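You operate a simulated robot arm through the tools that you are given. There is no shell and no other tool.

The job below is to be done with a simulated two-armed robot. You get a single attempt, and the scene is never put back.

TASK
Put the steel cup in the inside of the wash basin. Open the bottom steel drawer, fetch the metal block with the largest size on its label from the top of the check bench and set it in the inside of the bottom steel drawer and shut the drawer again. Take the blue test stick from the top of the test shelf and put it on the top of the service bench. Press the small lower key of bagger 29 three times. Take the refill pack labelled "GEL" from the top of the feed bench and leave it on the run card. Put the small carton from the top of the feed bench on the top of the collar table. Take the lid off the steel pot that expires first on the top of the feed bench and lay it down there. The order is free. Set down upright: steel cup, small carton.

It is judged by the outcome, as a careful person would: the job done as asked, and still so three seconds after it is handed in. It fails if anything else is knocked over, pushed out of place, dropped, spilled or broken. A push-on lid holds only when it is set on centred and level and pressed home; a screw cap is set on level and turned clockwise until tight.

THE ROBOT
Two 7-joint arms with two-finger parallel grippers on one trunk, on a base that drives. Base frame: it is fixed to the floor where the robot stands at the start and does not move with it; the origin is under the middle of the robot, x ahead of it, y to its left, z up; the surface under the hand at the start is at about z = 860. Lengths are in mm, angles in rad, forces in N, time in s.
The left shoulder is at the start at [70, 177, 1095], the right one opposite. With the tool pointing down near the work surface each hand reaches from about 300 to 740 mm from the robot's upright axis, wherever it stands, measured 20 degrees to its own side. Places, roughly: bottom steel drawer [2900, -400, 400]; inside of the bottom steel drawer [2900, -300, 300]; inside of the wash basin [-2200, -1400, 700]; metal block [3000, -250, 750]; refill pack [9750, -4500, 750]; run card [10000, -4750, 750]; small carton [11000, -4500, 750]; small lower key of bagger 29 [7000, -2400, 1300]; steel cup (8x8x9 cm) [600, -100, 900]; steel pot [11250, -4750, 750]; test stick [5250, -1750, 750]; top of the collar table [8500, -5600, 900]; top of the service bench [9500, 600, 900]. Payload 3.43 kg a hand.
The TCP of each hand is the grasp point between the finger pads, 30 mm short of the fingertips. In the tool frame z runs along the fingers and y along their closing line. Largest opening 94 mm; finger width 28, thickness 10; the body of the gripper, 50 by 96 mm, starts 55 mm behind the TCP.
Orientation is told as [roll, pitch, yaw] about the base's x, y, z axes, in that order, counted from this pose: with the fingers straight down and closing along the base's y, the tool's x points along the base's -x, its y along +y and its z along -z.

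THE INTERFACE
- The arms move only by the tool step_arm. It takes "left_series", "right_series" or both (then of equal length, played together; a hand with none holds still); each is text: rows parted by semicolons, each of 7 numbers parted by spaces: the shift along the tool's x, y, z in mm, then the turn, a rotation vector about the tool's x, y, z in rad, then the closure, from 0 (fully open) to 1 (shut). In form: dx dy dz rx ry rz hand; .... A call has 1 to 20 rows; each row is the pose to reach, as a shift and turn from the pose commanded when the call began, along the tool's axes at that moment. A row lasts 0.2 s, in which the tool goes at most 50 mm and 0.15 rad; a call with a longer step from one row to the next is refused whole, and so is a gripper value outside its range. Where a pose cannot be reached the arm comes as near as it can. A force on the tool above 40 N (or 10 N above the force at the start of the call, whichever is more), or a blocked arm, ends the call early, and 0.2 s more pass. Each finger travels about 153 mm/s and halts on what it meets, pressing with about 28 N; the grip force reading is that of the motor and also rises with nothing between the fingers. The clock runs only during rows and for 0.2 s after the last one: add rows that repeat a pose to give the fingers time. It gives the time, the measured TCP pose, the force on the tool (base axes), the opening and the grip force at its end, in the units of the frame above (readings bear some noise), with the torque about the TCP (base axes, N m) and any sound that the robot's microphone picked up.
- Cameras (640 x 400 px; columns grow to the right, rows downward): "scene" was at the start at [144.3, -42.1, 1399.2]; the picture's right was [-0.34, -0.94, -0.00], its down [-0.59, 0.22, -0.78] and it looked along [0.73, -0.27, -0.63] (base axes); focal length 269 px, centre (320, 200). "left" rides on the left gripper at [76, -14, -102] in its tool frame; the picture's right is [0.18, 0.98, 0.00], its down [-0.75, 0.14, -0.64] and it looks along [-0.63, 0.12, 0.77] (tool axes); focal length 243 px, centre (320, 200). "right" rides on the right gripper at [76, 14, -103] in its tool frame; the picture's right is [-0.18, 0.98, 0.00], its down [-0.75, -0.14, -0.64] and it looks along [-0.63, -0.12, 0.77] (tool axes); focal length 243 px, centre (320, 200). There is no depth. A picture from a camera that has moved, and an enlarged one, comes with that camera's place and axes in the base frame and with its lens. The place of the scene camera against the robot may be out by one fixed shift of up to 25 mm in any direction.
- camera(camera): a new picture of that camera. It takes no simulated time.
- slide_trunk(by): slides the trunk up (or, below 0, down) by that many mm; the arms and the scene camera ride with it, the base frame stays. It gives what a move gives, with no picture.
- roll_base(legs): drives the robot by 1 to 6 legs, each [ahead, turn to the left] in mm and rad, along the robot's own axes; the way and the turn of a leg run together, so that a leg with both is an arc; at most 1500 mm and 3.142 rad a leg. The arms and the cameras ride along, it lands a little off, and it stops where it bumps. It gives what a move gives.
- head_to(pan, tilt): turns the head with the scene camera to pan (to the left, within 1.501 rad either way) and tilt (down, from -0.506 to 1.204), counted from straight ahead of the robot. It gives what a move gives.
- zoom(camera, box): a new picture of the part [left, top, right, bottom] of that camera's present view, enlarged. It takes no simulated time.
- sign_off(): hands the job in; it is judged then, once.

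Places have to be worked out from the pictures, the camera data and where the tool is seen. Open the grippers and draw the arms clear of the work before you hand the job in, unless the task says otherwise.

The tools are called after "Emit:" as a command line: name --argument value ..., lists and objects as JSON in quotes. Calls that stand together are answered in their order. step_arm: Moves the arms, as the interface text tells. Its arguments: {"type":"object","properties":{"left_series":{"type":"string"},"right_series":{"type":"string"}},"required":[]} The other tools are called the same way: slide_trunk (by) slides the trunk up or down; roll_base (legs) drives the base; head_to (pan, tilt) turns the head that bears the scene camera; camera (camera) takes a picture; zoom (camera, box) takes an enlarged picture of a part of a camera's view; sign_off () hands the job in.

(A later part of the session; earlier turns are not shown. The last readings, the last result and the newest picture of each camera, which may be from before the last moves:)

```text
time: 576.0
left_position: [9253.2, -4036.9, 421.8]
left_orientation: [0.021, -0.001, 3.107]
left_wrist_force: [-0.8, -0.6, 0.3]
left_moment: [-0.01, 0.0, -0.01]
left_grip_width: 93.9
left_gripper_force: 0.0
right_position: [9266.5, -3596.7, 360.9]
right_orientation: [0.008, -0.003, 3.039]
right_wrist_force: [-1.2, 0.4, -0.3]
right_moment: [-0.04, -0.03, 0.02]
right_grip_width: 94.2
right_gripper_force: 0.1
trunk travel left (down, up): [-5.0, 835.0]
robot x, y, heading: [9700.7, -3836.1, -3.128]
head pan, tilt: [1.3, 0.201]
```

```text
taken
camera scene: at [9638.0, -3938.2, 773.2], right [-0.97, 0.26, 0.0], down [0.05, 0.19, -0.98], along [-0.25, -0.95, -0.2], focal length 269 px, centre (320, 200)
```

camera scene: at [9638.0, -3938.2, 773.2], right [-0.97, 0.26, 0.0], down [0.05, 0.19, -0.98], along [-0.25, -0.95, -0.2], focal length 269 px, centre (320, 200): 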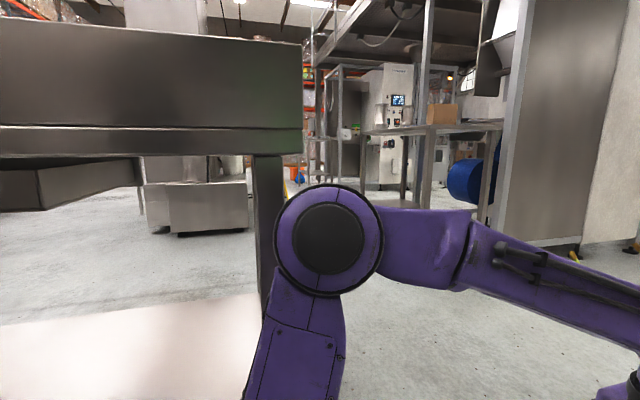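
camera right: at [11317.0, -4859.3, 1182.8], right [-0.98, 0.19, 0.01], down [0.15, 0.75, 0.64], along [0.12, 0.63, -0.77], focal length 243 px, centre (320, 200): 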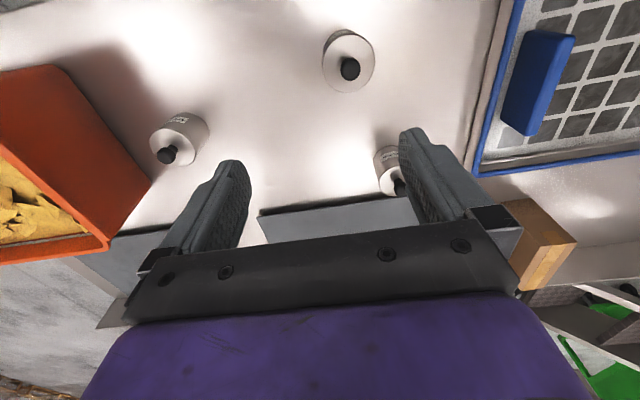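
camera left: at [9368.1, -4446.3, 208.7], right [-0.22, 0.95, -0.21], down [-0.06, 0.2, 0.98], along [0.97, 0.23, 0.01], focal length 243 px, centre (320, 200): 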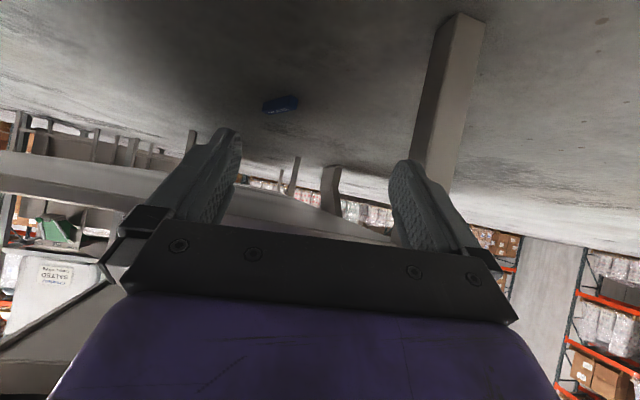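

Turning here would brush the bench leg, so I first shift about 120 mm north.

Emit:
roll_base --legs '[[0, -0.36], [340, 0], [0, 0.36], [-330, 0]]'

Emit:
roll_base --legs '[[0, 1.56]]'

Emit:
head_to --pan 0.3 --tilt 0.5

Emit:
camera --camera "scene"

Emit:
camera --camera "left"

```text
time: 582.2
left_position: [9263.8, -3916.2, 421.8]
left_orientation: [0.023, -0.001, 3.107]
left_wrist_force: [0.5, -0.7, 1.3]
left_moment: [0.0, -0.01, 0.0]
left_grip_width: 94.0
left_gripper_force: 0.0
right_position: [9278.1, -3474.6, 360.3]
right_orientation: [0.008, -0.003, 3.039]
right_wrist_force: [0.8, -0.4, 0.8]
right_moment: [0.01, 0.02, 0.0]
right_grip_width: 93.9
right_gripper_force: 0.1
trunk travel left (down, up): [-5.0, 835.0]
robot x, y, heading: [9710.6, -3715.9, -3.131]
head pan, tilt: [1.3, 0.201]
```

```text
time: 587.0
left_position: [9973.5, -4195.7, 312.0]
left_orientation: [-0.062, 0.042, -1.669]
left_wrist_force: [-2.4, -4.1, -11.3]
left_moment: [0.39, -0.04, 0.0]
left_grip_width: 93.9
left_gripper_force: 0.1
right_position: [9541.7, -4169.4, 361.3]
right_orientation: [-0.22, 0.008, -1.719]
right_wrist_force: [0.2, -0.6, -11.1]
right_moment: [0.11, 0.24, 0.01]
right_grip_width: 94.1
right_gripper_force: 0.1
trunk travel left (down, up): [-5.0, 835.0]
robot x, y, heading: [9653.3, -3733.7, -1.745]
head pan, tilt: [1.3, 0.201]
stopped in leg 1: the robot was blocked; the commanded pose is now the measured one
```

```text
time: 588.3
left_position: [9932.4, -4181.4, 361.2]
left_orientation: [-0.03, 0.019, -1.66]
left_wrist_force: [1.5, -0.6, -1.0]
left_moment: [0.04, 0.13, 0.0]
left_grip_width: 94.1
left_gripper_force: 0.1
right_position: [9496.6, -4154.0, 370.9]
right_orientation: [-0.126, -0.007, -1.719]
right_wrist_force: [1.5, -0.5, 1.3]
right_moment: [0.01, 0.15, 0.01]
right_grip_width: 93.9
right_gripper_force: 0.1
trunk travel left (down, up): [-5.0, 835.0]
robot x, y, heading: [9652.9, -3724.4, -1.707]
head pan, tilt: [0.3, 0.499]
```

```text
taken
camera scene: at [9689.8, -3878.0, 745.6], right [-0.99, -0.16, 0.02], down [-0.09, 0.48, -0.87], along [0.13, -0.86, -0.49], focal length 269 px, centre (320, 200)
```

scene: 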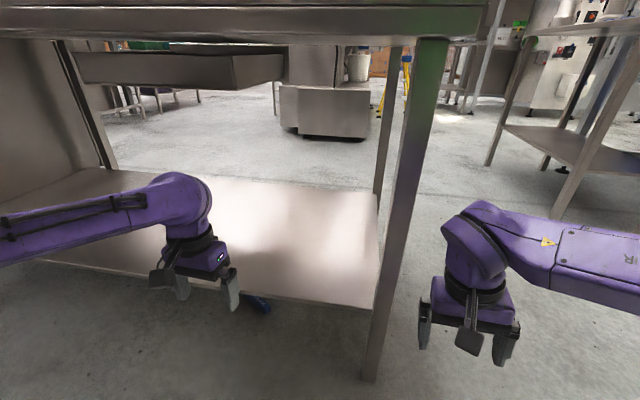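

```text
taken
camera left: at [9929.2, -4106.1, 465.8], right [0.99, 0.1, -0.03], down [0.09, -0.78, 0.62], along [0.04, -0.62, -0.78], focal length 243 px, centre (320, 200)
```

left: 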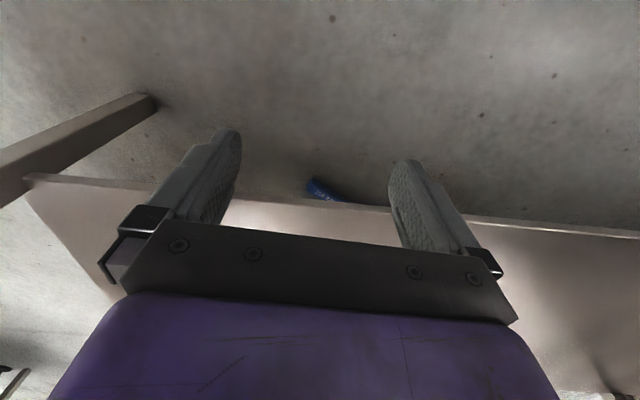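

The turn ended short (the raised elbow touched the stairs' underside), but the left hand is now right in front of the stick, whose near end lies at [9925, -4422]. Everything is at rest. I lower the left hand in front of the shelf, fingers closed and tilted forward, to drag the stick out.

Emit:
step_arm --left_series "-7 2 28 -0.004 -0.115 -0.008 0.5; -14 5 55 -0.008 -0.23 -0.015 1; -22 7 83 -0.011 -0.345 -0.023 1; -29 9 110 -0.015 -0.46 -0.03 1; -36 11 138 -0.019 -0.575 -0.038 1; -43 14 166 -0.023 -0.69 -0.045 1; -50 16 193 -0.026 -0.805 -0.053 1; -58 18 221 -0.03 -0.92 -0.06 1; -58 18 221 -0.03 -0.92 -0.06 1"

Emit:
camera --camera "left"

Emit:
camera --camera "scene"

```text
time: 590.3
left_position: [9936.5, -4238.2, 147.6]
left_orientation: [-0.008, -0.905, -1.592]
left_wrist_force: [-1.3, 0.4, 0.7]
left_moment: [0.02, -0.02, 0.01]
left_grip_width: 0.0
left_gripper_force: 27.6
right_position: [9487.4, -4151.8, 368.7]
right_orientation: [-0.101, -0.007, -1.723]
right_wrist_force: [-0.8, 0.4, 0.2]
right_moment: [0.0, -0.03, 0.03]
right_grip_width: 94.1
right_gripper_force: 0.0
trunk travel left (down, up): [-5.0, 835.0]
robot x, y, heading: [9652.5, -3721.9, -1.715]
head pan, tilt: [0.3, 0.499]
```

```text
taken
camera left: at [9926.4, -4109.4, 150.1], right [0.99, 0.09, -0.15], down [0.15, 0.04, 0.99], along [0.09, -1.0, 0.02], focal length 243 px, centre (320, 200)
```

left: 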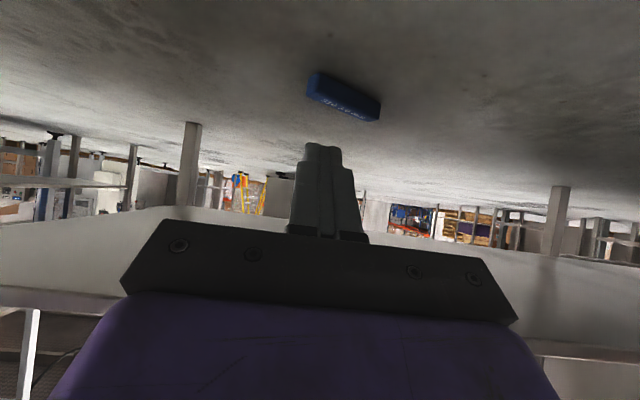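

```text
taken
camera scene: at [9674.4, -3875.4, 745.5], right [-0.99, -0.16, 0.0], down [-0.07, 0.47, -0.88], along [0.14, -0.87, -0.48], focal length 269 px, centre (320, 200)
```

scene: 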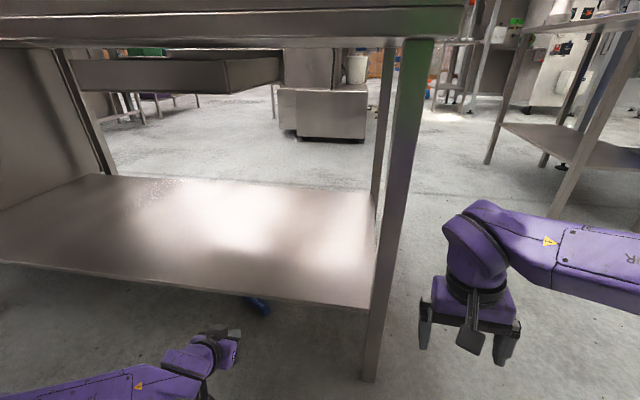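

Emit:
zoom --camera "left" --box '[290, 60, 400, 135]'

```text
5.33 times, centred on (345, 98) of left
camera zoom: at [9926.4, -4109.4, 150.1], right [0.99, 0.09, -0.15], down [0.15, 0.04, 0.99], along [0.09, -1.0, 0.02], focal length 1294 px, centre (187, 747)
```

zoom: 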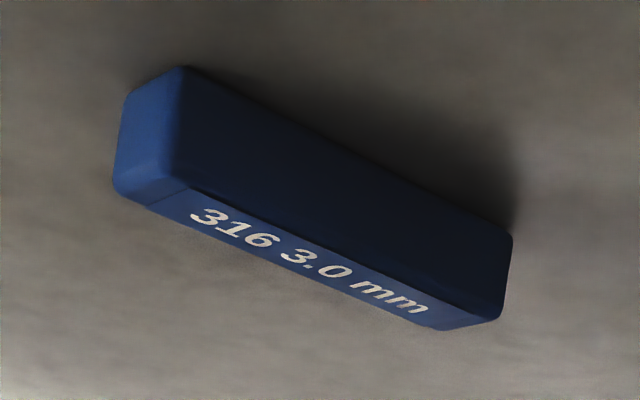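

Stick centre [9972, -4454], near end at [9922, -4426]. The shelf's underside is at about z≈220, so I go in low: first down to z≈57 with a flatter hand, then forward over the stick's near end.

Emit:
step_arm --left_series "18 0 14 0 -0.03 0 1; 36 0 28 0 -0.06 0 1; 54 0 42 0 -0.095 0 1; 71 0 56 0 -0.095 0 1; 71 0 56 0 -0.095 0 1"

Emit:
camera --camera "left"

```text
time: 591.5
left_position: [9947.6, -4244.9, 68.8]
left_orientation: [-0.016, -0.994, -1.595]
left_wrist_force: [1.0, -1.2, -0.6]
left_moment: [-0.01, 0.0, 0.0]
left_grip_width: 0.0
left_gripper_force: 28.5
left hand out of reach, approached as far as the arm can: row 3, 4, 5
right_position: [9487.8, -4151.7, 368.5]
right_orientation: [-0.1, -0.005, -1.723]
right_wrist_force: [-0.3, 0.7, -0.8]
right_moment: [0.01, 0.01, 0.03]
right_grip_width: 94.2
right_gripper_force: 0.1
trunk travel left (down, up): [-5.0, 835.0]
robot x, y, heading: [9651.6, -3720.9, -1.714]
head pan, tilt: [0.3, 0.499]
```

```text
taken
camera left: at [9937.7, -4114.9, 61.2], right [0.98, 0.07, -0.16], down [0.15, 0.12, 0.98], along [0.08, -0.99, 0.11], focal length 243 px, centre (320, 200)
```

left: 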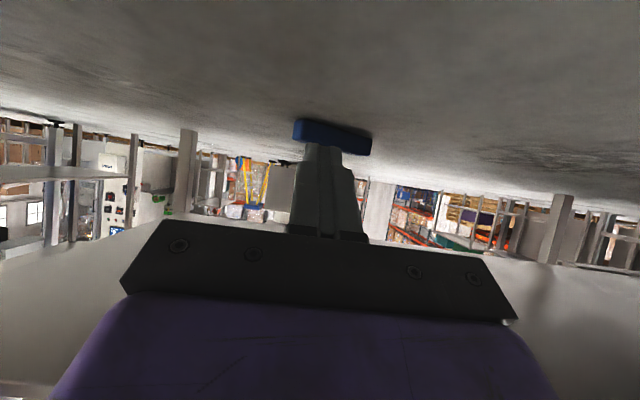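

Emit:
step_arm --left_series "-8 0 19 0 0 0 1; -15 0 38 0 0 0 1; -22 0 57 0 0 0 1; -22 0 57 0 0 0 1"

```text
time: 592.5
left_position: [9945.5, -4307.4, 57.8]
left_orientation: [-0.006, -1.001, -1.593]
left_wrist_force: [-0.5, -0.5, -0.3]
left_moment: [0.0, 0.0, -0.03]
left_grip_width: 0.3
left_gripper_force: 27.8
right_position: [9488.0, -4152.9, 368.6]
right_orientation: [-0.101, -0.006, -1.723]
right_wrist_force: [0.8, -0.2, 0.5]
right_moment: [-0.01, 0.01, 0.0]
right_grip_width: 93.9
right_gripper_force: 0.1
trunk travel left (down, up): [-5.0, 835.0]
robot x, y, heading: [9655.4, -3724.1, -1.714]
head pan, tilt: [0.3, 0.499]
```

Good, it reaches now. I continue forward 118 mm, just above the stick.

Emit:
step_arm --left_series "-16 1 25 0 0 0 1; -32 3 50 0 0 0 1; -48 4 74 0 0 0 1; -64 5 99 0 0 0 1; -64 5 99 0 0 0 1"

Emit:
camera --camera "left"

Emit:
camera --camera "scene"

```text
time: 593.7
left_position: [9965.7, -4323.2, 62.6]
left_orientation: [-0.004, -1.0, -1.596]
left_wrist_force: [0.5, -0.4, 0.1]
left_moment: [-0.02, 0.01, 0.01]
left_grip_width: 0.0
left_gripper_force: 27.9
left hand out of reach, approached as far as the arm can: row 1, 2, 3, 4, 5
right_position: [9489.4, -4152.3, 368.2]
right_orientation: [-0.1, -0.006, -1.721]
right_wrist_force: [-0.5, 1.0, 0.5]
right_moment: [0.03, -0.02, 0.0]
right_grip_width: 94.0
right_gripper_force: 0.0
trunk travel left (down, up): [-5.0, 835.0]
robot x, y, heading: [9654.0, -3721.4, -1.716]
head pan, tilt: [0.3, 0.499]
```

```text
taken
camera left: at [9955.8, -4194.3, 54.0], right [0.98, 0.07, -0.16], down [0.15, 0.13, 0.98], along [0.09, -0.99, 0.12], focal length 243 px, centre (320, 200)
```

left: 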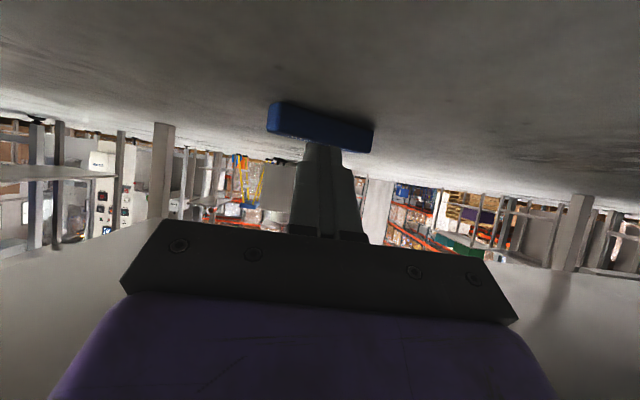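

```text
taken
camera scene: at [9674.4, -3875.4, 745.5], right [-0.99, -0.16, 0.0], down [-0.07, 0.47, -0.88], along [0.14, -0.87, -0.48], focal length 269 px, centre (320, 200)
```

scene: 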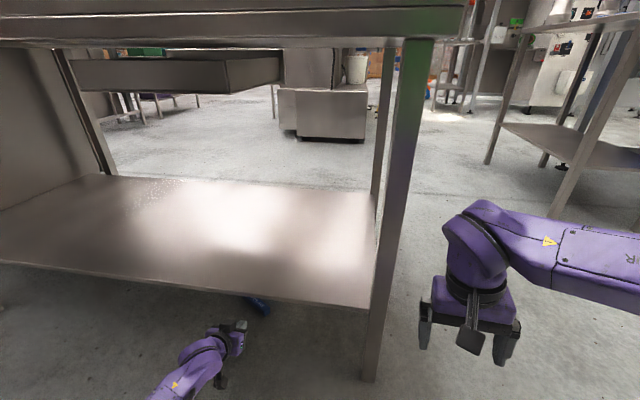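

The arm won't stretch further at this angle, so I let the base roll forward 103 mm instead; the hand then comes right over the stick's near end.

Emit:
roll_base --legs '[[103, 0]]'

Emit:
camera --camera "left"

Emit:
camera --camera "scene"

```text
time: 594.9
left_position: [9949.3, -4426.9, 62.7]
left_orientation: [-0.004, -1.001, -1.594]
left_wrist_force: [0.4, 0.7, -0.2]
left_moment: [0.02, 0.03, 0.02]
left_grip_width: 0.0
left_gripper_force: 28.0
right_position: [9472.3, -4254.5, 368.7]
right_orientation: [-0.1, -0.004, -1.723]
right_wrist_force: [0.4, 0.4, 0.0]
right_moment: [0.03, 0.0, 0.03]
right_grip_width: 94.0
right_gripper_force: 0.1
trunk travel left (down, up): [-5.0, 835.0]
robot x, y, heading: [9636.9, -3826.9, -1.719]
head pan, tilt: [0.3, 0.499]
```

```text
taken
camera left: at [9940.1, -4297.8, 53.9], right [0.98, 0.07, -0.16], down [0.15, 0.13, 0.98], along [0.09, -0.99, 0.12], focal length 243 px, centre (320, 200)
```

left: 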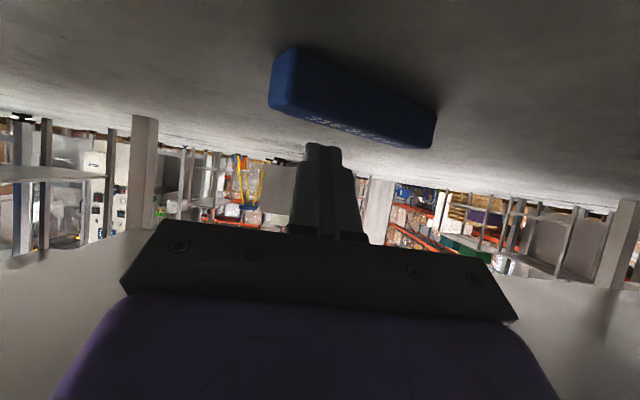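

```text
taken
camera scene: at [9660.4, -3978.9, 745.5], right [-0.99, -0.15, 0.0], down [-0.07, 0.47, -0.88], along [0.13, -0.87, -0.48], focal length 269 px, centre (320, 200)
```

scene: 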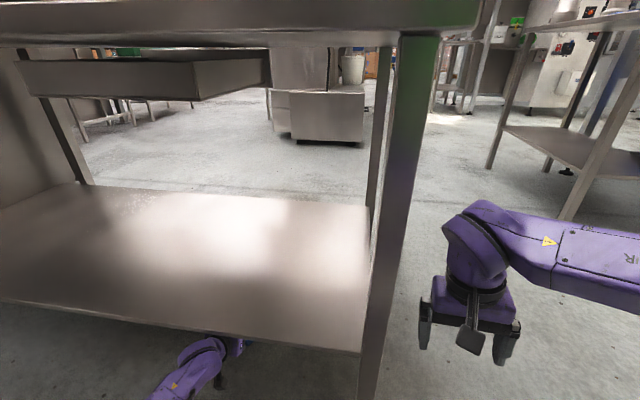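

The fingertips are right above the stick's near part. I press down gently onto it.

Emit:
step_arm --left_series "2.5 0 1.6 0 0 0 1; 5 0 3.2 0 0 0 1; 7.6 0 4.9 0 0 0 1; 10 0 6.5 0 0 0 1; 11.8 0 7.6 0 0 0 1; 11.8 0 7.6 0 0 0 1"

Emit:
camera --camera "left"

```text
time: 596.3
left_position: [9950.7, -4427.4, 53.6]
left_orientation: [-0.005, -1.01, -1.596]
left_wrist_force: [-2.8, 2.8, 21.2]
left_moment: [-0.33, 0.05, -0.08]
left_grip_width: 0.0
left_gripper_force: 28.3
right_position: [9472.1, -4254.3, 369.6]
right_orientation: [-0.1, -0.008, -1.723]
right_wrist_force: [-1.1, 0.4, -0.1]
right_moment: [0.0, 0.03, -0.02]
right_grip_width: 94.0
right_gripper_force: 0.0
trunk travel left (down, up): [-5.0, 835.0]
robot x, y, heading: [9643.8, -3824.7, -1.719]
head pan, tilt: [0.3, 0.499]
```

```text
taken
camera left: at [9940.3, -4298.7, 43.6], right [0.98, 0.07, -0.16], down [0.15, 0.14, 0.98], along [0.09, -0.99, 0.12], focal length 243 px, centre (320, 200)
```

left: 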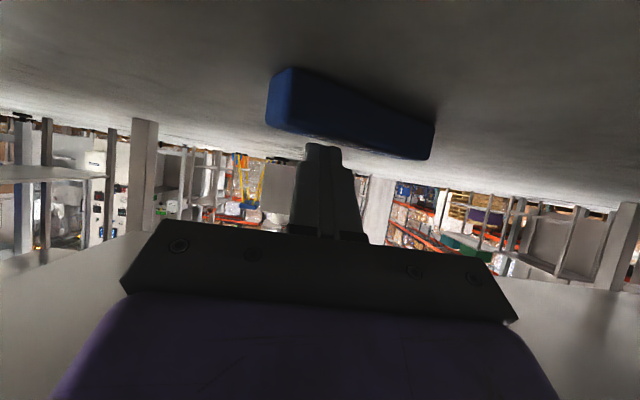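

Pressing with 21 N. I try dragging the stick out by reversing the base 50 mm and check if it follows.

Emit:
roll_base --legs '[[-50, 0]]'

Emit:
camera --camera "left"

```text
time: 597.2
left_position: [9958.5, -4376.9, 45.9]
left_orientation: [-0.006, -0.998, -1.593]
left_wrist_force: [-0.7, 0.1, 0.1]
left_moment: [-0.02, -0.02, 0.02]
left_grip_width: 0.0
left_gripper_force: 27.9
right_position: [9480.4, -4205.2, 367.5]
right_orientation: [-0.1, -0.006, -1.721]
right_wrist_force: [0.5, 0.5, 0.3]
right_moment: [0.01, -0.02, 0.0]
right_grip_width: 94.3
right_gripper_force: 0.0
trunk travel left (down, up): [-5.0, 835.0]
robot x, y, heading: [9647.2, -3777.0, -1.719]
head pan, tilt: [0.3, 0.499]
```

```text
taken
camera left: at [9948.5, -4247.0, 39.2], right [0.98, 0.07, -0.16], down [0.15, 0.13, 0.98], along [0.09, -0.99, 0.11], focal length 243 px, centre (320, 200)
```

left: 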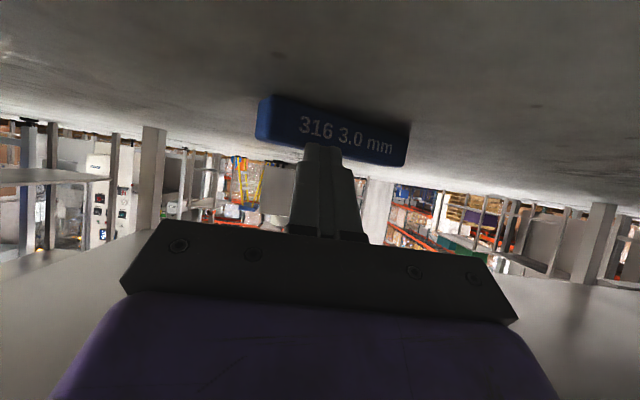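

The stick tipped onto its side and turned crosswise, having moved only part way. I'll hook it from behind instead: lift, go beyond it, lower, and pull.

Emit:
step_arm --left_series "-6 5 -4 0 0 0 1; -12 10 -8 0 0 0 1; -12 20 -8 0 0 0 1; -12 20 -8 0 0 0 1"

Emit:
roll_base --legs '[[62, 0]]'

Emit:
camera --camera "left"

```text
time: 598.2
left_position: [9979.2, -4375.1, 63.5]
left_orientation: [-0.005, -0.997, -1.594]
left_wrist_force: [-0.7, -0.1, -0.2]
left_moment: [-0.02, 0.0, 0.02]
left_grip_width: 0.1
left_gripper_force: 28.0
right_position: [9480.9, -4206.5, 368.0]
right_orientation: [-0.102, -0.006, -1.724]
right_wrist_force: [0.1, -0.1, -0.4]
right_moment: [-0.01, -0.02, -0.01]
right_grip_width: 94.0
right_gripper_force: 0.2
trunk travel left (down, up): [-5.0, 835.0]
robot x, y, heading: [9648.7, -3780.4, -1.721]
head pan, tilt: [0.3, 0.499]
```

```text
time: 599.2
left_position: [9970.2, -4434.1, 62.8]
left_orientation: [-0.004, -0.999, -1.591]
left_wrist_force: [-0.1, 1.3, -0.6]
left_moment: [-0.02, -0.03, 0.02]
left_grip_width: 0.0
left_gripper_force: 27.7
right_position: [9471.3, -4265.5, 368.6]
right_orientation: [-0.101, -0.005, -1.721]
right_wrist_force: [0.3, 0.1, 0.0]
right_moment: [-0.01, -0.03, -0.04]
right_grip_width: 93.8
right_gripper_force: 0.0
trunk travel left (down, up): [-5.0, 835.0]
robot x, y, heading: [9637.0, -3836.4, -1.718]
head pan, tilt: [0.3, 0.499]
```

```text
taken
camera left: at [9960.4, -4305.3, 54.3], right [0.98, 0.07, -0.16], down [0.15, 0.13, 0.98], along [0.09, -0.99, 0.11], focal length 243 px, centre (320, 200)
```

left: 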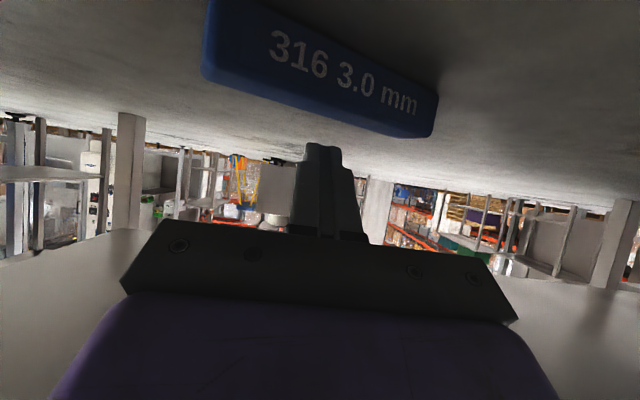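

The finger must go ~18 mm further to drop behind the stick. I roll forward 18 mm, then lower the tip.

Emit:
roll_base --legs '[[18, 0]]'

Emit:
step_arm --left_series "5 0 3 0 0 0 1; 10 0 6.5 0 0 0 1; 15 0 9.7 0 0 0 1; 20 0 13 0 0 0 1; 21 0 13.5 0 0 0 1; 21 0 13.5 0 0 0 1"

Emit:
camera --camera "left"

```text
time: 600.0
left_position: [9968.7, -4452.2, 62.4]
left_orientation: [-0.005, -0.998, -1.592]
left_wrist_force: [0.3, 1.2, 0.1]
left_moment: [0.01, 0.05, 0.0]
left_grip_width: 0.2
left_gripper_force: 28.5
right_position: [9468.9, -4283.9, 368.3]
right_orientation: [-0.101, -0.005, -1.722]
right_wrist_force: [0.1, -0.2, 0.8]
right_moment: [-0.01, -0.04, -0.03]
right_grip_width: 94.4
right_gripper_force: 0.1
trunk travel left (down, up): [-5.0, 835.0]
robot x, y, heading: [9637.1, -3855.4, -1.716]
head pan, tilt: [0.3, 0.499]
```

```text
time: 601.4
left_position: [9968.4, -4453.6, 38.5]
left_orientation: [-0.003, -0.999, -1.593]
left_wrist_force: [0.1, -0.1, 3.5]
left_moment: [0.01, -0.04, -0.01]
left_grip_width: 0.1
left_gripper_force: 28.4
right_position: [9469.6, -4282.1, 368.3]
right_orientation: [-0.101, -0.004, -1.721]
right_wrist_force: [0.0, 0.3, -0.5]
right_moment: [0.01, 0.01, -0.03]
right_grip_width: 94.0
right_gripper_force: 0.0
trunk travel left (down, up): [-5.0, 835.0]
robot x, y, heading: [9636.8, -3853.7, -1.719]
head pan, tilt: [0.3, 0.499]
```

```text
taken
camera left: at [9957.6, -4323.9, 30.2], right [0.98, 0.07, -0.16], down [0.15, 0.13, 0.98], along [0.09, -0.99, 0.12], focal length 243 px, centre (320, 200)
```

left: 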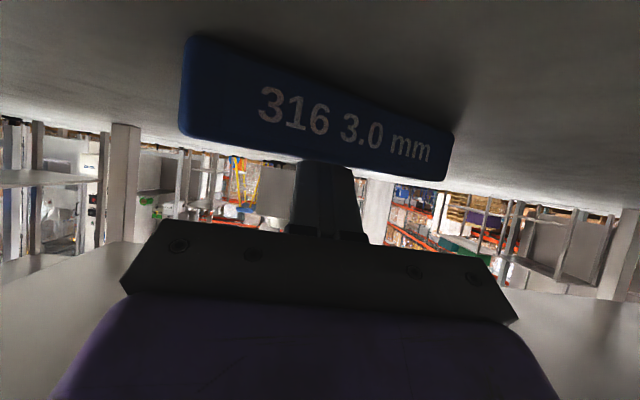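

The fingertip is now behind the stick (hidden by it). I pull it out by reversing 150 mm.

Emit:
roll_base --legs '[[-80, 0]]'

Emit:
camera --camera "left"

Emit:
roll_base --legs '[[-90, 0]]'

Emit:
camera --camera "left"

```text
time: 602.4
left_position: [9978.5, -4375.0, 38.7]
left_orientation: [-0.004, -1.0, -1.593]
left_wrist_force: [-1.8, 1.9, 5.6]
left_moment: [0.05, -0.04, 0.07]
left_grip_width: 0.0
left_gripper_force: 28.3
right_position: [9480.6, -4205.6, 368.3]
right_orientation: [-0.1, -0.003, -1.721]
right_wrist_force: [-0.2, 1.0, -0.2]
right_moment: [-0.01, 0.0, -0.02]
right_grip_width: 94.2
right_gripper_force: 0.0
trunk travel left (down, up): [-5.0, 835.0]
robot x, y, heading: [9650.3, -3776.8, -1.718]
head pan, tilt: [0.3, 0.499]
```

```text
taken
camera left: at [9968.7, -4246.3, 30.2], right [0.98, 0.07, -0.16], down [0.15, 0.13, 0.98], along [0.09, -0.99, 0.12], focal length 243 px, centre (320, 200)
```

left: 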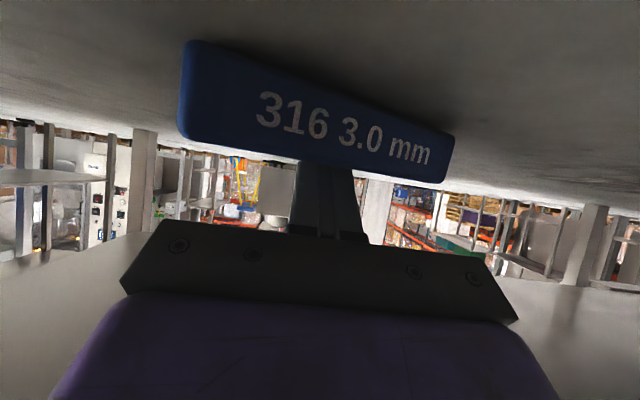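

```text
time: 603.5
left_position: [9992.4, -4284.2, 39.7]
left_orientation: [-0.005, -0.999, -1.592]
left_wrist_force: [-2.3, 0.3, 4.5]
left_moment: [0.06, -0.02, 0.01]
left_grip_width: 0.2
left_gripper_force: 28.4
right_position: [9493.4, -4114.2, 368.4]
right_orientation: [-0.102, -0.004, -1.722]
right_wrist_force: [-0.7, 0.4, 0.5]
right_moment: [0.01, 0.04, 0.03]
right_grip_width: 93.9
right_gripper_force: 0.0
trunk travel left (down, up): [-5.0, 835.0]
robot x, y, heading: [9660.9, -3688.7, -1.724]
head pan, tilt: [0.3, 0.499]
```

```text
taken
camera left: at [9981.8, -4155.2, 30.3], right [0.98, 0.07, -0.16], down [0.15, 0.13, 0.98], along [0.09, -0.99, 0.12], focal length 243 px, centre (320, 200)
```

left: 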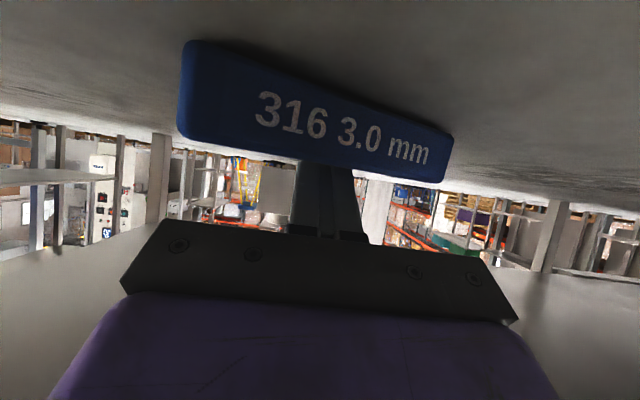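

The stick follows the finger nicely. I keep pulling 140 mm more so it is fully clear of the shelf.

Emit:
roll_base --legs '[[-70, 0]]'

Emit:
roll_base --legs '[[-70, 0]]'

Emit:
camera --camera "left"

Emit:
head_to --pan 0.5 --tilt 0.7

Emit:
camera --camera "scene"

```text
time: 604.5
left_position: [10000.8, -4214.8, 38.0]
left_orientation: [-0.004, -0.999, -1.596]
left_wrist_force: [-2.2, 1.6, 4.1]
left_moment: [0.07, -0.04, 0.06]
left_grip_width: 0.1
left_gripper_force: 27.8
right_position: [9501.9, -4043.6, 368.2]
right_orientation: [-0.102, -0.004, -1.725]
right_wrist_force: [0.0, 0.3, -0.2]
right_moment: [0.0, 0.0, -0.02]
right_grip_width: 94.1
right_gripper_force: 0.0
trunk travel left (down, up): [-5.0, 835.0]
robot x, y, heading: [9672.7, -3616.6, -1.726]
head pan, tilt: [0.3, 0.499]
```

```text
time: 605.5
left_position: [10010.5, -4147.0, 38.1]
left_orientation: [-0.007, -1.0, -1.598]
left_wrist_force: [-0.5, 1.0, 3.9]
left_moment: [0.05, -0.03, 0.02]
left_grip_width: 0.0
left_gripper_force: 28.5
right_position: [9512.3, -3974.1, 367.3]
right_orientation: [-0.1, -0.006, -1.728]
right_wrist_force: [-0.4, 0.0, 0.4]
right_moment: [-0.01, -0.03, 0.0]
right_grip_width: 93.9
right_gripper_force: 0.1
trunk travel left (down, up): [-5.0, 835.0]
robot x, y, heading: [9683.8, -3549.2, -1.727]
head pan, tilt: [0.3, 0.499]
```

```text
taken
camera left: at [10000.3, -4017.7, 30.4], right [0.99, 0.07, -0.16], down [0.15, 0.13, 0.98], along [0.09, -0.99, 0.12], focal length 243 px, centre (320, 200)
```

left: 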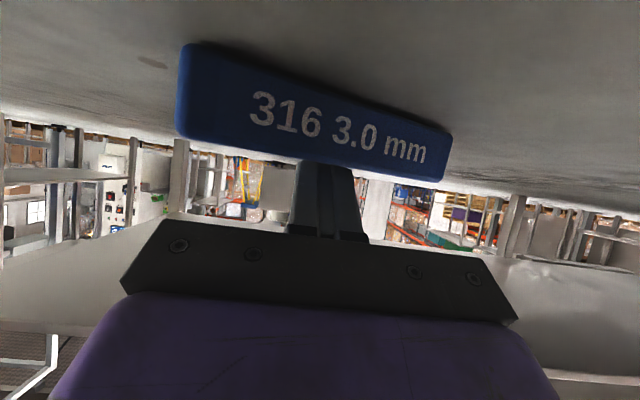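

```text
time: 606.3
left_position: [10009.8, -4146.2, 40.3]
left_orientation: [-0.006, -1.001, -1.599]
left_wrist_force: [0.6, 0.5, 2.3]
left_moment: [0.02, -0.05, 0.01]
left_grip_width: 0.0
left_gripper_force: 27.9
right_position: [9513.5, -3973.8, 367.6]
right_orientation: [-0.102, -0.006, -1.729]
right_wrist_force: [0.4, 0.2, 0.3]
right_moment: [0.06, -0.01, 0.0]
right_grip_width: 94.0
right_gripper_force: 0.2
trunk travel left (down, up): [-5.0, 835.0]
robot x, y, heading: [9683.7, -3545.2, -1.724]
head pan, tilt: [0.499, 0.7]
```

```text
taken
camera scene: at [9717.3, -3688.5, 727.9], right [-0.94, -0.34, 0.0], down [-0.22, 0.61, -0.77], along [0.26, -0.72, -0.64], focal length 269 px, centre (320, 200)
```

scene: 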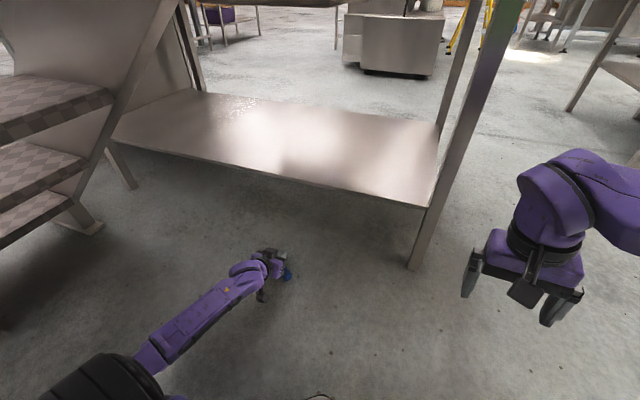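

The stick lies in the open now, around [10013, -4128], axis at about -0.35 rad. I lift the hand off it and bring it upright.

Emit:
step_arm --left_series "-21 0 -14 0 0 0 1; -42 0 -27 0 0 0 1; -59 0 -45 0 0.14 0 1; -69 0 -54 0 0.28 0 1; -78 1 -62 0 0.42 0 1; -86 1 -70 0 0.56 0 1; -93 2 -78 0 0.7 0 0.5; -98 2 -83 0 0.85 0 0.3; -100 2 -85 0 1.0 0 0.3; -100 2 -85 0 1.0 0 0.3"

Emit:
camera --camera "left"

```text
time: 608.5
left_position: [10013.5, -4128.9, 168.9]
left_orientation: [-0.003, 0.003, -1.603]
left_wrist_force: [0.2, 0.2, -0.2]
left_moment: [-0.03, 0.0, -0.03]
left_grip_width: 65.7
left_gripper_force: 0.1
left hand out of reach, approached as far as the arm can: row 4, 5, 6
right_position: [9512.4, -3973.6, 367.5]
right_orientation: [-0.101, -0.005, -1.727]
right_wrist_force: [0.5, 0.5, -0.1]
right_moment: [0.02, 0.02, -0.04]
right_grip_width: 94.1
right_gripper_force: 0.0
trunk travel left (down, up): [-5.0, 835.0]
robot x, y, heading: [9682.4, -3546.8, -1.72]
head pan, tilt: [0.499, 0.7]
```

```text
taken
camera left: at [10002.0, -4051.4, 271.5], right [0.99, 0.15, 0.0], down [0.12, -0.76, 0.64], along [0.09, -0.63, -0.77], focal length 243 px, centre (320, 200)
```

left: 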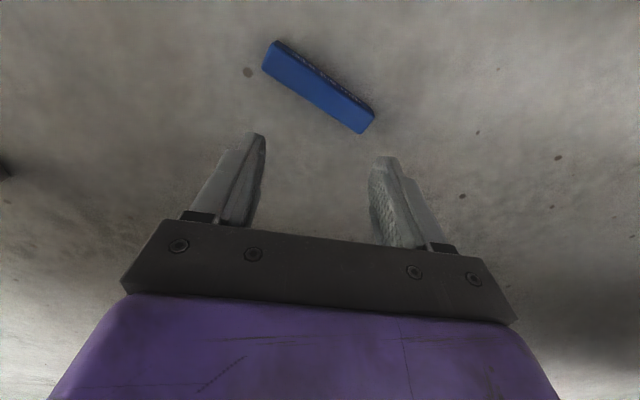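

The stick's centre is about [10012, -4120], axis ≈ -0.5 rad. I turn the hand by 1.1 rad to straddle it.

Emit:
step_arm --left_series "1 0 0 0 0 -0.1375 0.4; 2 0 0 0 0 -0.275 0.4; 3 -1 0 0 0 -0.4125 0.4; 5 -1 0 0 0 -0.55 0.4; 6 -1 0 0 0 -0.6875 0.4; 7 -1 0 0 0 -0.825 0.4; 8 -2 0 0 0 -0.9625 0.4; 9 -2 0 0 0 -1.1 0.4; 9 -2 0 0 0 -1.1 0.4"

Emit:
camera --camera "left"

```text
time: 610.5
left_position: [10012.0, -4118.7, 168.4]
left_orientation: [-0.001, 0.004, -0.499]
left_wrist_force: [0.2, 0.8, 0.5]
left_moment: [0.02, -0.04, 0.02]
left_grip_width: 56.3
left_gripper_force: 0.0
right_position: [9512.9, -3975.1, 368.2]
right_orientation: [-0.1, -0.005, -1.727]
right_wrist_force: [0.4, 0.4, -0.6]
right_moment: [-0.02, 0.05, 0.02]
right_grip_width: 93.8
right_gripper_force: 0.1
trunk travel left (down, up): [-5.0, 835.0]
robot x, y, heading: [9683.8, -3546.5, -1.726]
head pan, tilt: [0.499, 0.7]
```

```text
taken
camera left: at [9938.8, -4094.9, 270.9], right [0.31, 0.95, 0.0], down [0.73, -0.24, 0.64], along [0.61, -0.2, -0.77], focal length 243 px, centre (320, 200)
```

left: 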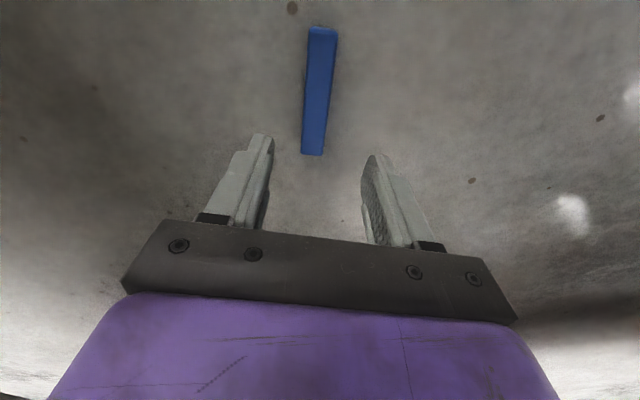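

Aligned. I descend to just above the floor and grip the stick.

Emit:
step_arm --left_series "0 -3 35 0 0 0.04 0.4; 0 -3 70 0 0 0.08 0.4; 0 -3 105 0 0 0.08 0.4; 0 -3 125 0 0 0.08 0.4; 0 -3 132 0 0 0.08 0.4; 0 -3 132 0 0 0.08 0.6; 0 -3 132 0 0 0.08 0.8; 0 -3 132 0 0 0.08 1; 0 -3 132 0 0 0.08 1; 0 -3 132 0 0 0.08 1"

Emit:
camera --camera "left"

```text
time: 612.7
left_position: [10009.2, -4122.4, 37.9]
left_orientation: [-0.001, 0.004, -0.583]
left_wrist_force: [-1.9, -0.3, 0.0]
left_moment: [-0.02, -0.01, -0.03]
left_grip_width: 25.1
left_gripper_force: 28.2
right_position: [9513.8, -3975.5, 367.2]
right_orientation: [-0.101, -0.006, -1.727]
right_wrist_force: [0.2, 0.3, 0.0]
right_moment: [-0.02, 0.01, 0.03]
right_grip_width: 94.0
right_gripper_force: 0.2
trunk travel left (down, up): [-5.0, 835.0]
robot x, y, heading: [9683.4, -3545.7, -1.725]
head pan, tilt: [0.499, 0.7]
```

```text
taken
camera left: at [9937.8, -4092.4, 140.0], right [0.39, 0.92, 0.0], down [0.71, -0.3, 0.64], along [0.59, -0.25, -0.77], focal length 243 px, centre (320, 200)
```

left: 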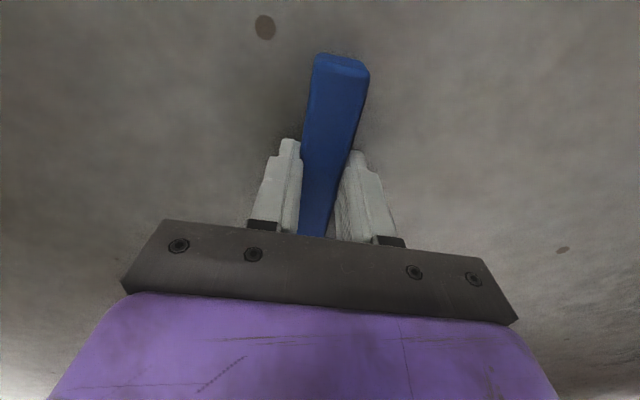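

Gripped at 25 mm. I lift it and bring the hand back to a compact pose.

Emit:
step_arm --left_series "0 0 -25 0 0 0 1; 0 0 -65 0 0 0 1; 0 0 -110 0 0 0 1; 0 0 -155 0 0 0 1; 0 0 -200 0 0 0 1; 0 0 -245 0 0 0 1; 0 0 -250 0 0 0 1; 0 0 -250 0 0 0 1"

Emit:
step_arm --left_series "22 0 -12 0 0 0.126 1; 44 -1 -25 0 0 0.253 1; 66 -1 -37 0 0 0.379 1; 88 -1 -50 0 0 0.505 1; 109 -2 -62 0 0 0.632 1; 131 -2 -75 0 0 0.758 1; 153 -2 -87 0 0 0.884 1; 175 -3 -100 0 0 1.011 1; 197 -3 -112 0 0 1.137 1; 197 -3 -112 0 0 1.137 1"

Emit:
camera --camera "left"

Emit:
camera --camera "scene"

```text
time: 614.5
left_position: [10010.7, -4121.4, 287.6]
left_orientation: [-0.003, 0.004, -0.583]
left_wrist_force: [0.3, -0.5, -0.7]
left_moment: [-0.01, -0.01, 0.01]
left_grip_width: 24.9
left_gripper_force: 28.5
right_position: [9512.7, -3974.7, 367.8]
right_orientation: [-0.102, -0.006, -1.727]
right_wrist_force: [0.4, 0.0, 0.1]
right_moment: [0.01, -0.01, 0.0]
right_grip_width: 94.0
right_gripper_force: 0.1
trunk travel left (down, up): [-5.0, 835.0]
robot x, y, heading: [9685.6, -3546.8, -1.724]
head pan, tilt: [0.499, 0.7]
```

```text
time: 616.7
left_position: [9848.1, -4029.6, 396.1]
left_orientation: [-0.025, 0.001, -1.718]
left_wrist_force: [-0.6, -0.8, -1.2]
left_moment: [0.02, -0.03, 0.05]
left_grip_width: 25.0
left_gripper_force: 27.9
left hand out of reach, approached as far as the arm can: row 9, 10
right_position: [9513.1, -3975.1, 368.8]
right_orientation: [-0.101, -0.006, -1.728]
right_wrist_force: [-0.2, 0.3, -0.5]
right_moment: [-0.01, 0.0, -0.01]
right_grip_width: 94.0
right_gripper_force: 0.1
trunk travel left (down, up): [-5.0, 835.0]
robot x, y, heading: [9681.7, -3544.9, -1.724]
head pan, tilt: [0.499, 0.7]
```

```text
taken
camera left: at [9848.3, -3951.9, 499.6], right [1.0, 0.04, -0.03], down [0.05, -0.77, 0.64], along [0.01, -0.64, -0.77], focal length 243 px, centre (320, 200)
```

left: 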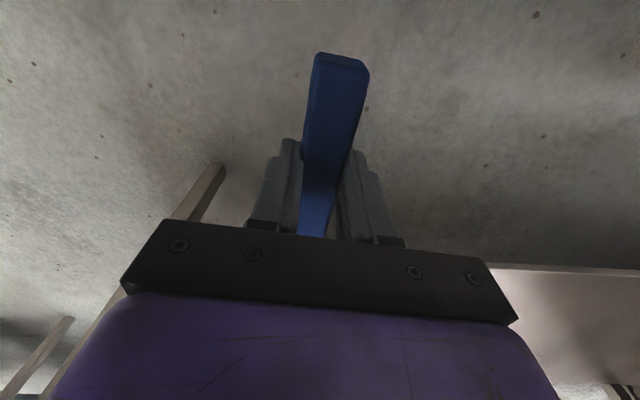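

```text
taken
camera scene: at [9717.4, -3688.7, 727.7], right [-0.94, -0.34, 0.0], down [-0.22, 0.61, -0.76], along [0.26, -0.72, -0.64], focal length 269 px, centre (320, 200)
```

scene: 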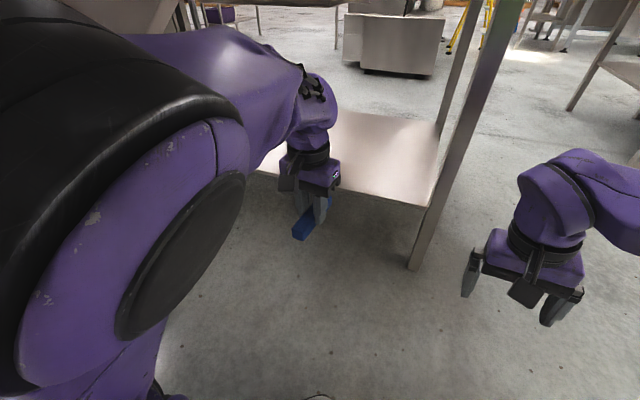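

The stick is recovered. I back out northward from under the stairs.

Emit:
roll_base --legs '[[-300, 0]]'

Emit:
roll_base --legs '[[-350, 0]]'

Emit:
head_to --pan 0.0 --tilt 0.1

Emit:
camera --camera "scene"

```text
time: 618.7
left_position: [9889.9, -3745.0, 396.5]
left_orientation: [-0.024, 0.0, -1.724]
left_wrist_force: [-0.4, -0.5, -0.5]
left_moment: [0.02, -0.03, 0.03]
left_grip_width: 25.0
left_gripper_force: 27.6
right_position: [9556.7, -3688.2, 367.6]
right_orientation: [-0.101, -0.004, -1.733]
right_wrist_force: [-0.4, 0.9, 0.3]
right_moment: [-0.04, -0.02, 0.02]
right_grip_width: 93.9
right_gripper_force: 0.1
trunk travel left (down, up): [-5.0, 835.0]
robot x, y, heading: [9731.2, -3255.7, -1.727]
head pan, tilt: [0.499, 0.7]
```

```text
time: 620.9
left_position: [9943.9, -3408.3, 396.7]
left_orientation: [-0.029, 0.001, -1.723]
left_wrist_force: [-0.6, 0.0, 0.0]
left_moment: [0.01, 0.03, -0.03]
left_grip_width: 25.0
left_gripper_force: 27.7
right_position: [9609.6, -3349.2, 368.0]
right_orientation: [-0.1, -0.006, -1.734]
right_wrist_force: [0.4, -0.5, -0.3]
right_moment: [-0.03, -0.01, 0.01]
right_grip_width: 94.0
right_gripper_force: 0.1
trunk travel left (down, up): [-5.0, 835.0]
robot x, y, heading: [9780.1, -2924.2, -1.731]
head pan, tilt: [0.499, 0.7]
```

```text
time: 621.9
left_position: [9943.3, -3407.5, 395.5]
left_orientation: [-0.031, 0.003, -1.724]
left_wrist_force: [0.3, 0.1, -1.2]
left_moment: [-0.03, 0.02, -0.03]
left_grip_width: 25.4
left_gripper_force: 27.4
right_position: [9609.8, -3350.1, 367.3]
right_orientation: [-0.101, -0.004, -1.735]
right_wrist_force: [-0.3, -0.5, 0.3]
right_moment: [0.0, 0.02, 0.0]
right_grip_width: 93.9
right_gripper_force: 0.1
trunk travel left (down, up): [-5.0, 835.0]
robot x, y, heading: [9780.9, -2923.5, -1.731]
head pan, tilt: [0.0, 0.099]
```

```text
taken
camera scene: at [9773.0, -3075.9, 782.5], right [-0.99, 0.16, 0.0], down [0.02, 0.1, -0.99], along [-0.16, -0.98, -0.1], focal length 269 px, centre (320, 200)
```

scene: 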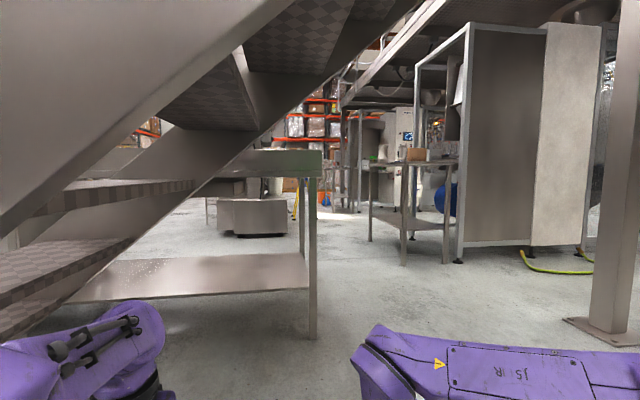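

Clear of the bench. I back another 180 mm, then turn to face north-east, away from the stairs.

Emit:
roll_base --legs '[[-180, 0]]'

Emit:
roll_base --legs '[[0, 2.6]]'

Emit:
head_to --pan 0.5 --tilt 0.2

Emit:
camera --camera "scene"

```text
time: 623.4
left_position: [9973.9, -3228.7, 397.4]
left_orientation: [-0.031, 0.002, -1.722]
left_wrist_force: [0.1, 0.7, -1.1]
left_moment: [-0.03, 0.0, 0.02]
left_grip_width: 25.0
left_gripper_force: 28.1
right_position: [9639.4, -3172.2, 368.0]
right_orientation: [-0.101, -0.005, -1.732]
right_wrist_force: [-0.3, -0.2, -0.4]
right_moment: [0.01, 0.02, 0.02]
right_grip_width: 94.2
right_gripper_force: 0.0
trunk travel left (down, up): [-5.0, 835.0]
robot x, y, heading: [9810.0, -2743.6, -1.726]
head pan, tilt: [0.0, 0.099]
```

```text
time: 629.9
left_position: [9934.5, -2249.9, 396.9]
left_orientation: [-0.031, 0.002, 0.851]
left_wrist_force: [0.7, 0.6, -0.2]
left_moment: [0.0, -0.02, -0.02]
left_grip_width: 25.1
left_gripper_force: 27.0
right_position: [10185.7, -2479.6, 367.8]
right_orientation: [-0.102, -0.005, 0.838]
right_wrist_force: [-0.4, 1.1, -0.1]
right_moment: [0.0, 0.05, 0.0]
right_grip_width: 94.0
right_gripper_force: 0.1
trunk travel left (down, up): [-5.0, 835.0]
robot x, y, heading: [9812.5, -2746.4, 0.84]
head pan, tilt: [0.0, 0.099]
```

```text
time: 630.8
left_position: [9935.2, -2250.1, 396.0]
left_orientation: [-0.03, 0.0, 0.85]
left_wrist_force: [-0.8, 0.4, -0.6]
left_moment: [0.0, 0.0, 0.01]
left_grip_width: 24.9
left_gripper_force: 27.6
right_position: [10186.5, -2478.4, 368.7]
right_orientation: [-0.102, -0.006, 0.838]
right_wrist_force: [0.4, -0.2, 0.4]
right_moment: [-0.02, 0.05, 0.0]
right_grip_width: 94.2
right_gripper_force: 0.0
trunk travel left (down, up): [-5.0, 835.0]
robot x, y, heading: [9810.8, -2742.6, 0.842]
head pan, tilt: [0.499, 0.201]
```

```text
taken
camera scene: at [9879.2, -2629.6, 773.2], right [0.97, -0.23, 0.0], down [-0.05, -0.19, -0.98], along [0.22, 0.95, -0.2], focal length 269 px, centre (320, 200)
```

scene: 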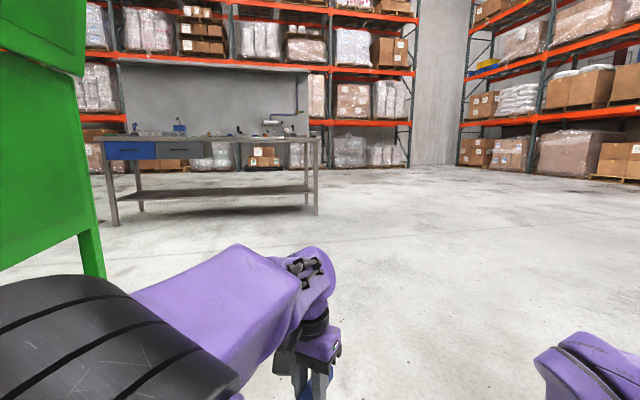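

The service bench is visible ahead to the left. I raise the trunk to normal height and drive over there.

Emit:
slide_trunk --by 400

Emit:
slide_trunk --by 320

Emit:
roll_base --legs '[[700, 0], [0, 1.0]]'

Emit:
head_to --pan 0.0 --tilt 0.3

Emit:
camera --camera "scene"

```text
time: 634.6
left_position: [9935.4, -2249.9, 796.9]
left_orientation: [-0.03, 0.0, 0.85]
left_wrist_force: [0.9, -0.5, -1.3]
left_moment: [-0.01, 0.01, 0.03]
left_grip_width: 25.1
left_gripper_force: 27.7
right_position: [10186.0, -2479.8, 767.2]
right_orientation: [-0.103, -0.007, 0.838]
right_wrist_force: [0.2, 0.4, 0.4]
right_moment: [0.01, 0.02, -0.02]
right_grip_width: 94.0
right_gripper_force: 0.0
trunk travel left (down, up): [-405.0, 435.0]
robot x, y, heading: [9812.3, -2746.7, 0.84]
head pan, tilt: [0.499, 0.201]
```

```text
time: 637.8
left_position: [9934.7, -2249.6, 1118.2]
left_orientation: [-0.033, 0.002, 0.851]
left_wrist_force: [0.4, 0.2, -1.8]
left_moment: [0.0, 0.02, 0.01]
left_grip_width: 25.3
left_gripper_force: 27.9
right_position: [10186.1, -2477.8, 1087.4]
right_orientation: [-0.101, -0.005, 0.839]
right_wrist_force: [-0.4, -0.8, -0.1]
right_moment: [0.0, -0.01, 0.07]
right_grip_width: 94.0
right_gripper_force: 0.0
trunk travel left (down, up): [-725.0, 115.0]
robot x, y, heading: [9811.5, -2743.9, 0.842]
head pan, tilt: [0.499, 0.201]
```

```text
time: 644.2
left_position: [9913.8, -1862.0, 1116.7]
left_orientation: [-0.032, 0.002, 1.865]
left_wrist_force: [0.9, 0.5, -0.6]
left_moment: [0.01, 0.03, -0.01]
left_grip_width: 24.9
left_gripper_force: 28.6
right_position: [10239.3, -1770.3, 1088.1]
right_orientation: [-0.102, -0.006, 1.853]
right_wrist_force: [0.2, 0.2, -0.6]
right_moment: [0.01, 0.0, 0.03]
right_grip_width: 94.1
right_gripper_force: 0.2
trunk travel left (down, up): [-725.0, 115.0]
robot x, y, heading: [10268.8, -2229.8, 1.86]
head pan, tilt: [0.499, 0.201]
```

```text
time: 645.1
left_position: [9911.7, -1861.4, 1117.4]
left_orientation: [-0.031, 0.002, 1.867]
left_wrist_force: [-0.3, -0.1, 0.2]
left_moment: [0.02, 0.03, 0.02]
left_grip_width: 25.1
left_gripper_force: 27.9
right_position: [10240.1, -1770.2, 1087.3]
right_orientation: [-0.101, -0.006, 1.853]
right_wrist_force: [0.2, -0.2, 0.4]
right_moment: [-0.01, -0.01, -0.02]
right_grip_width: 93.9
right_gripper_force: 0.1
trunk travel left (down, up): [-725.0, 115.0]
robot x, y, heading: [10268.4, -2226.4, 1.856]
head pan, tilt: [0.0, 0.3]
```

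```text
taken
camera scene: at [10241.5, -2103.6, 1483.9], right [0.96, 0.28, 0.0], down [0.08, -0.28, -0.96], along [-0.27, 0.92, -0.3], focal length 269 px, centre (320, 200)
```

scene: 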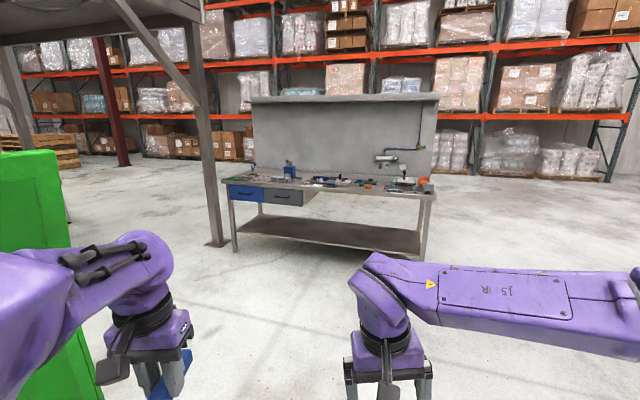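

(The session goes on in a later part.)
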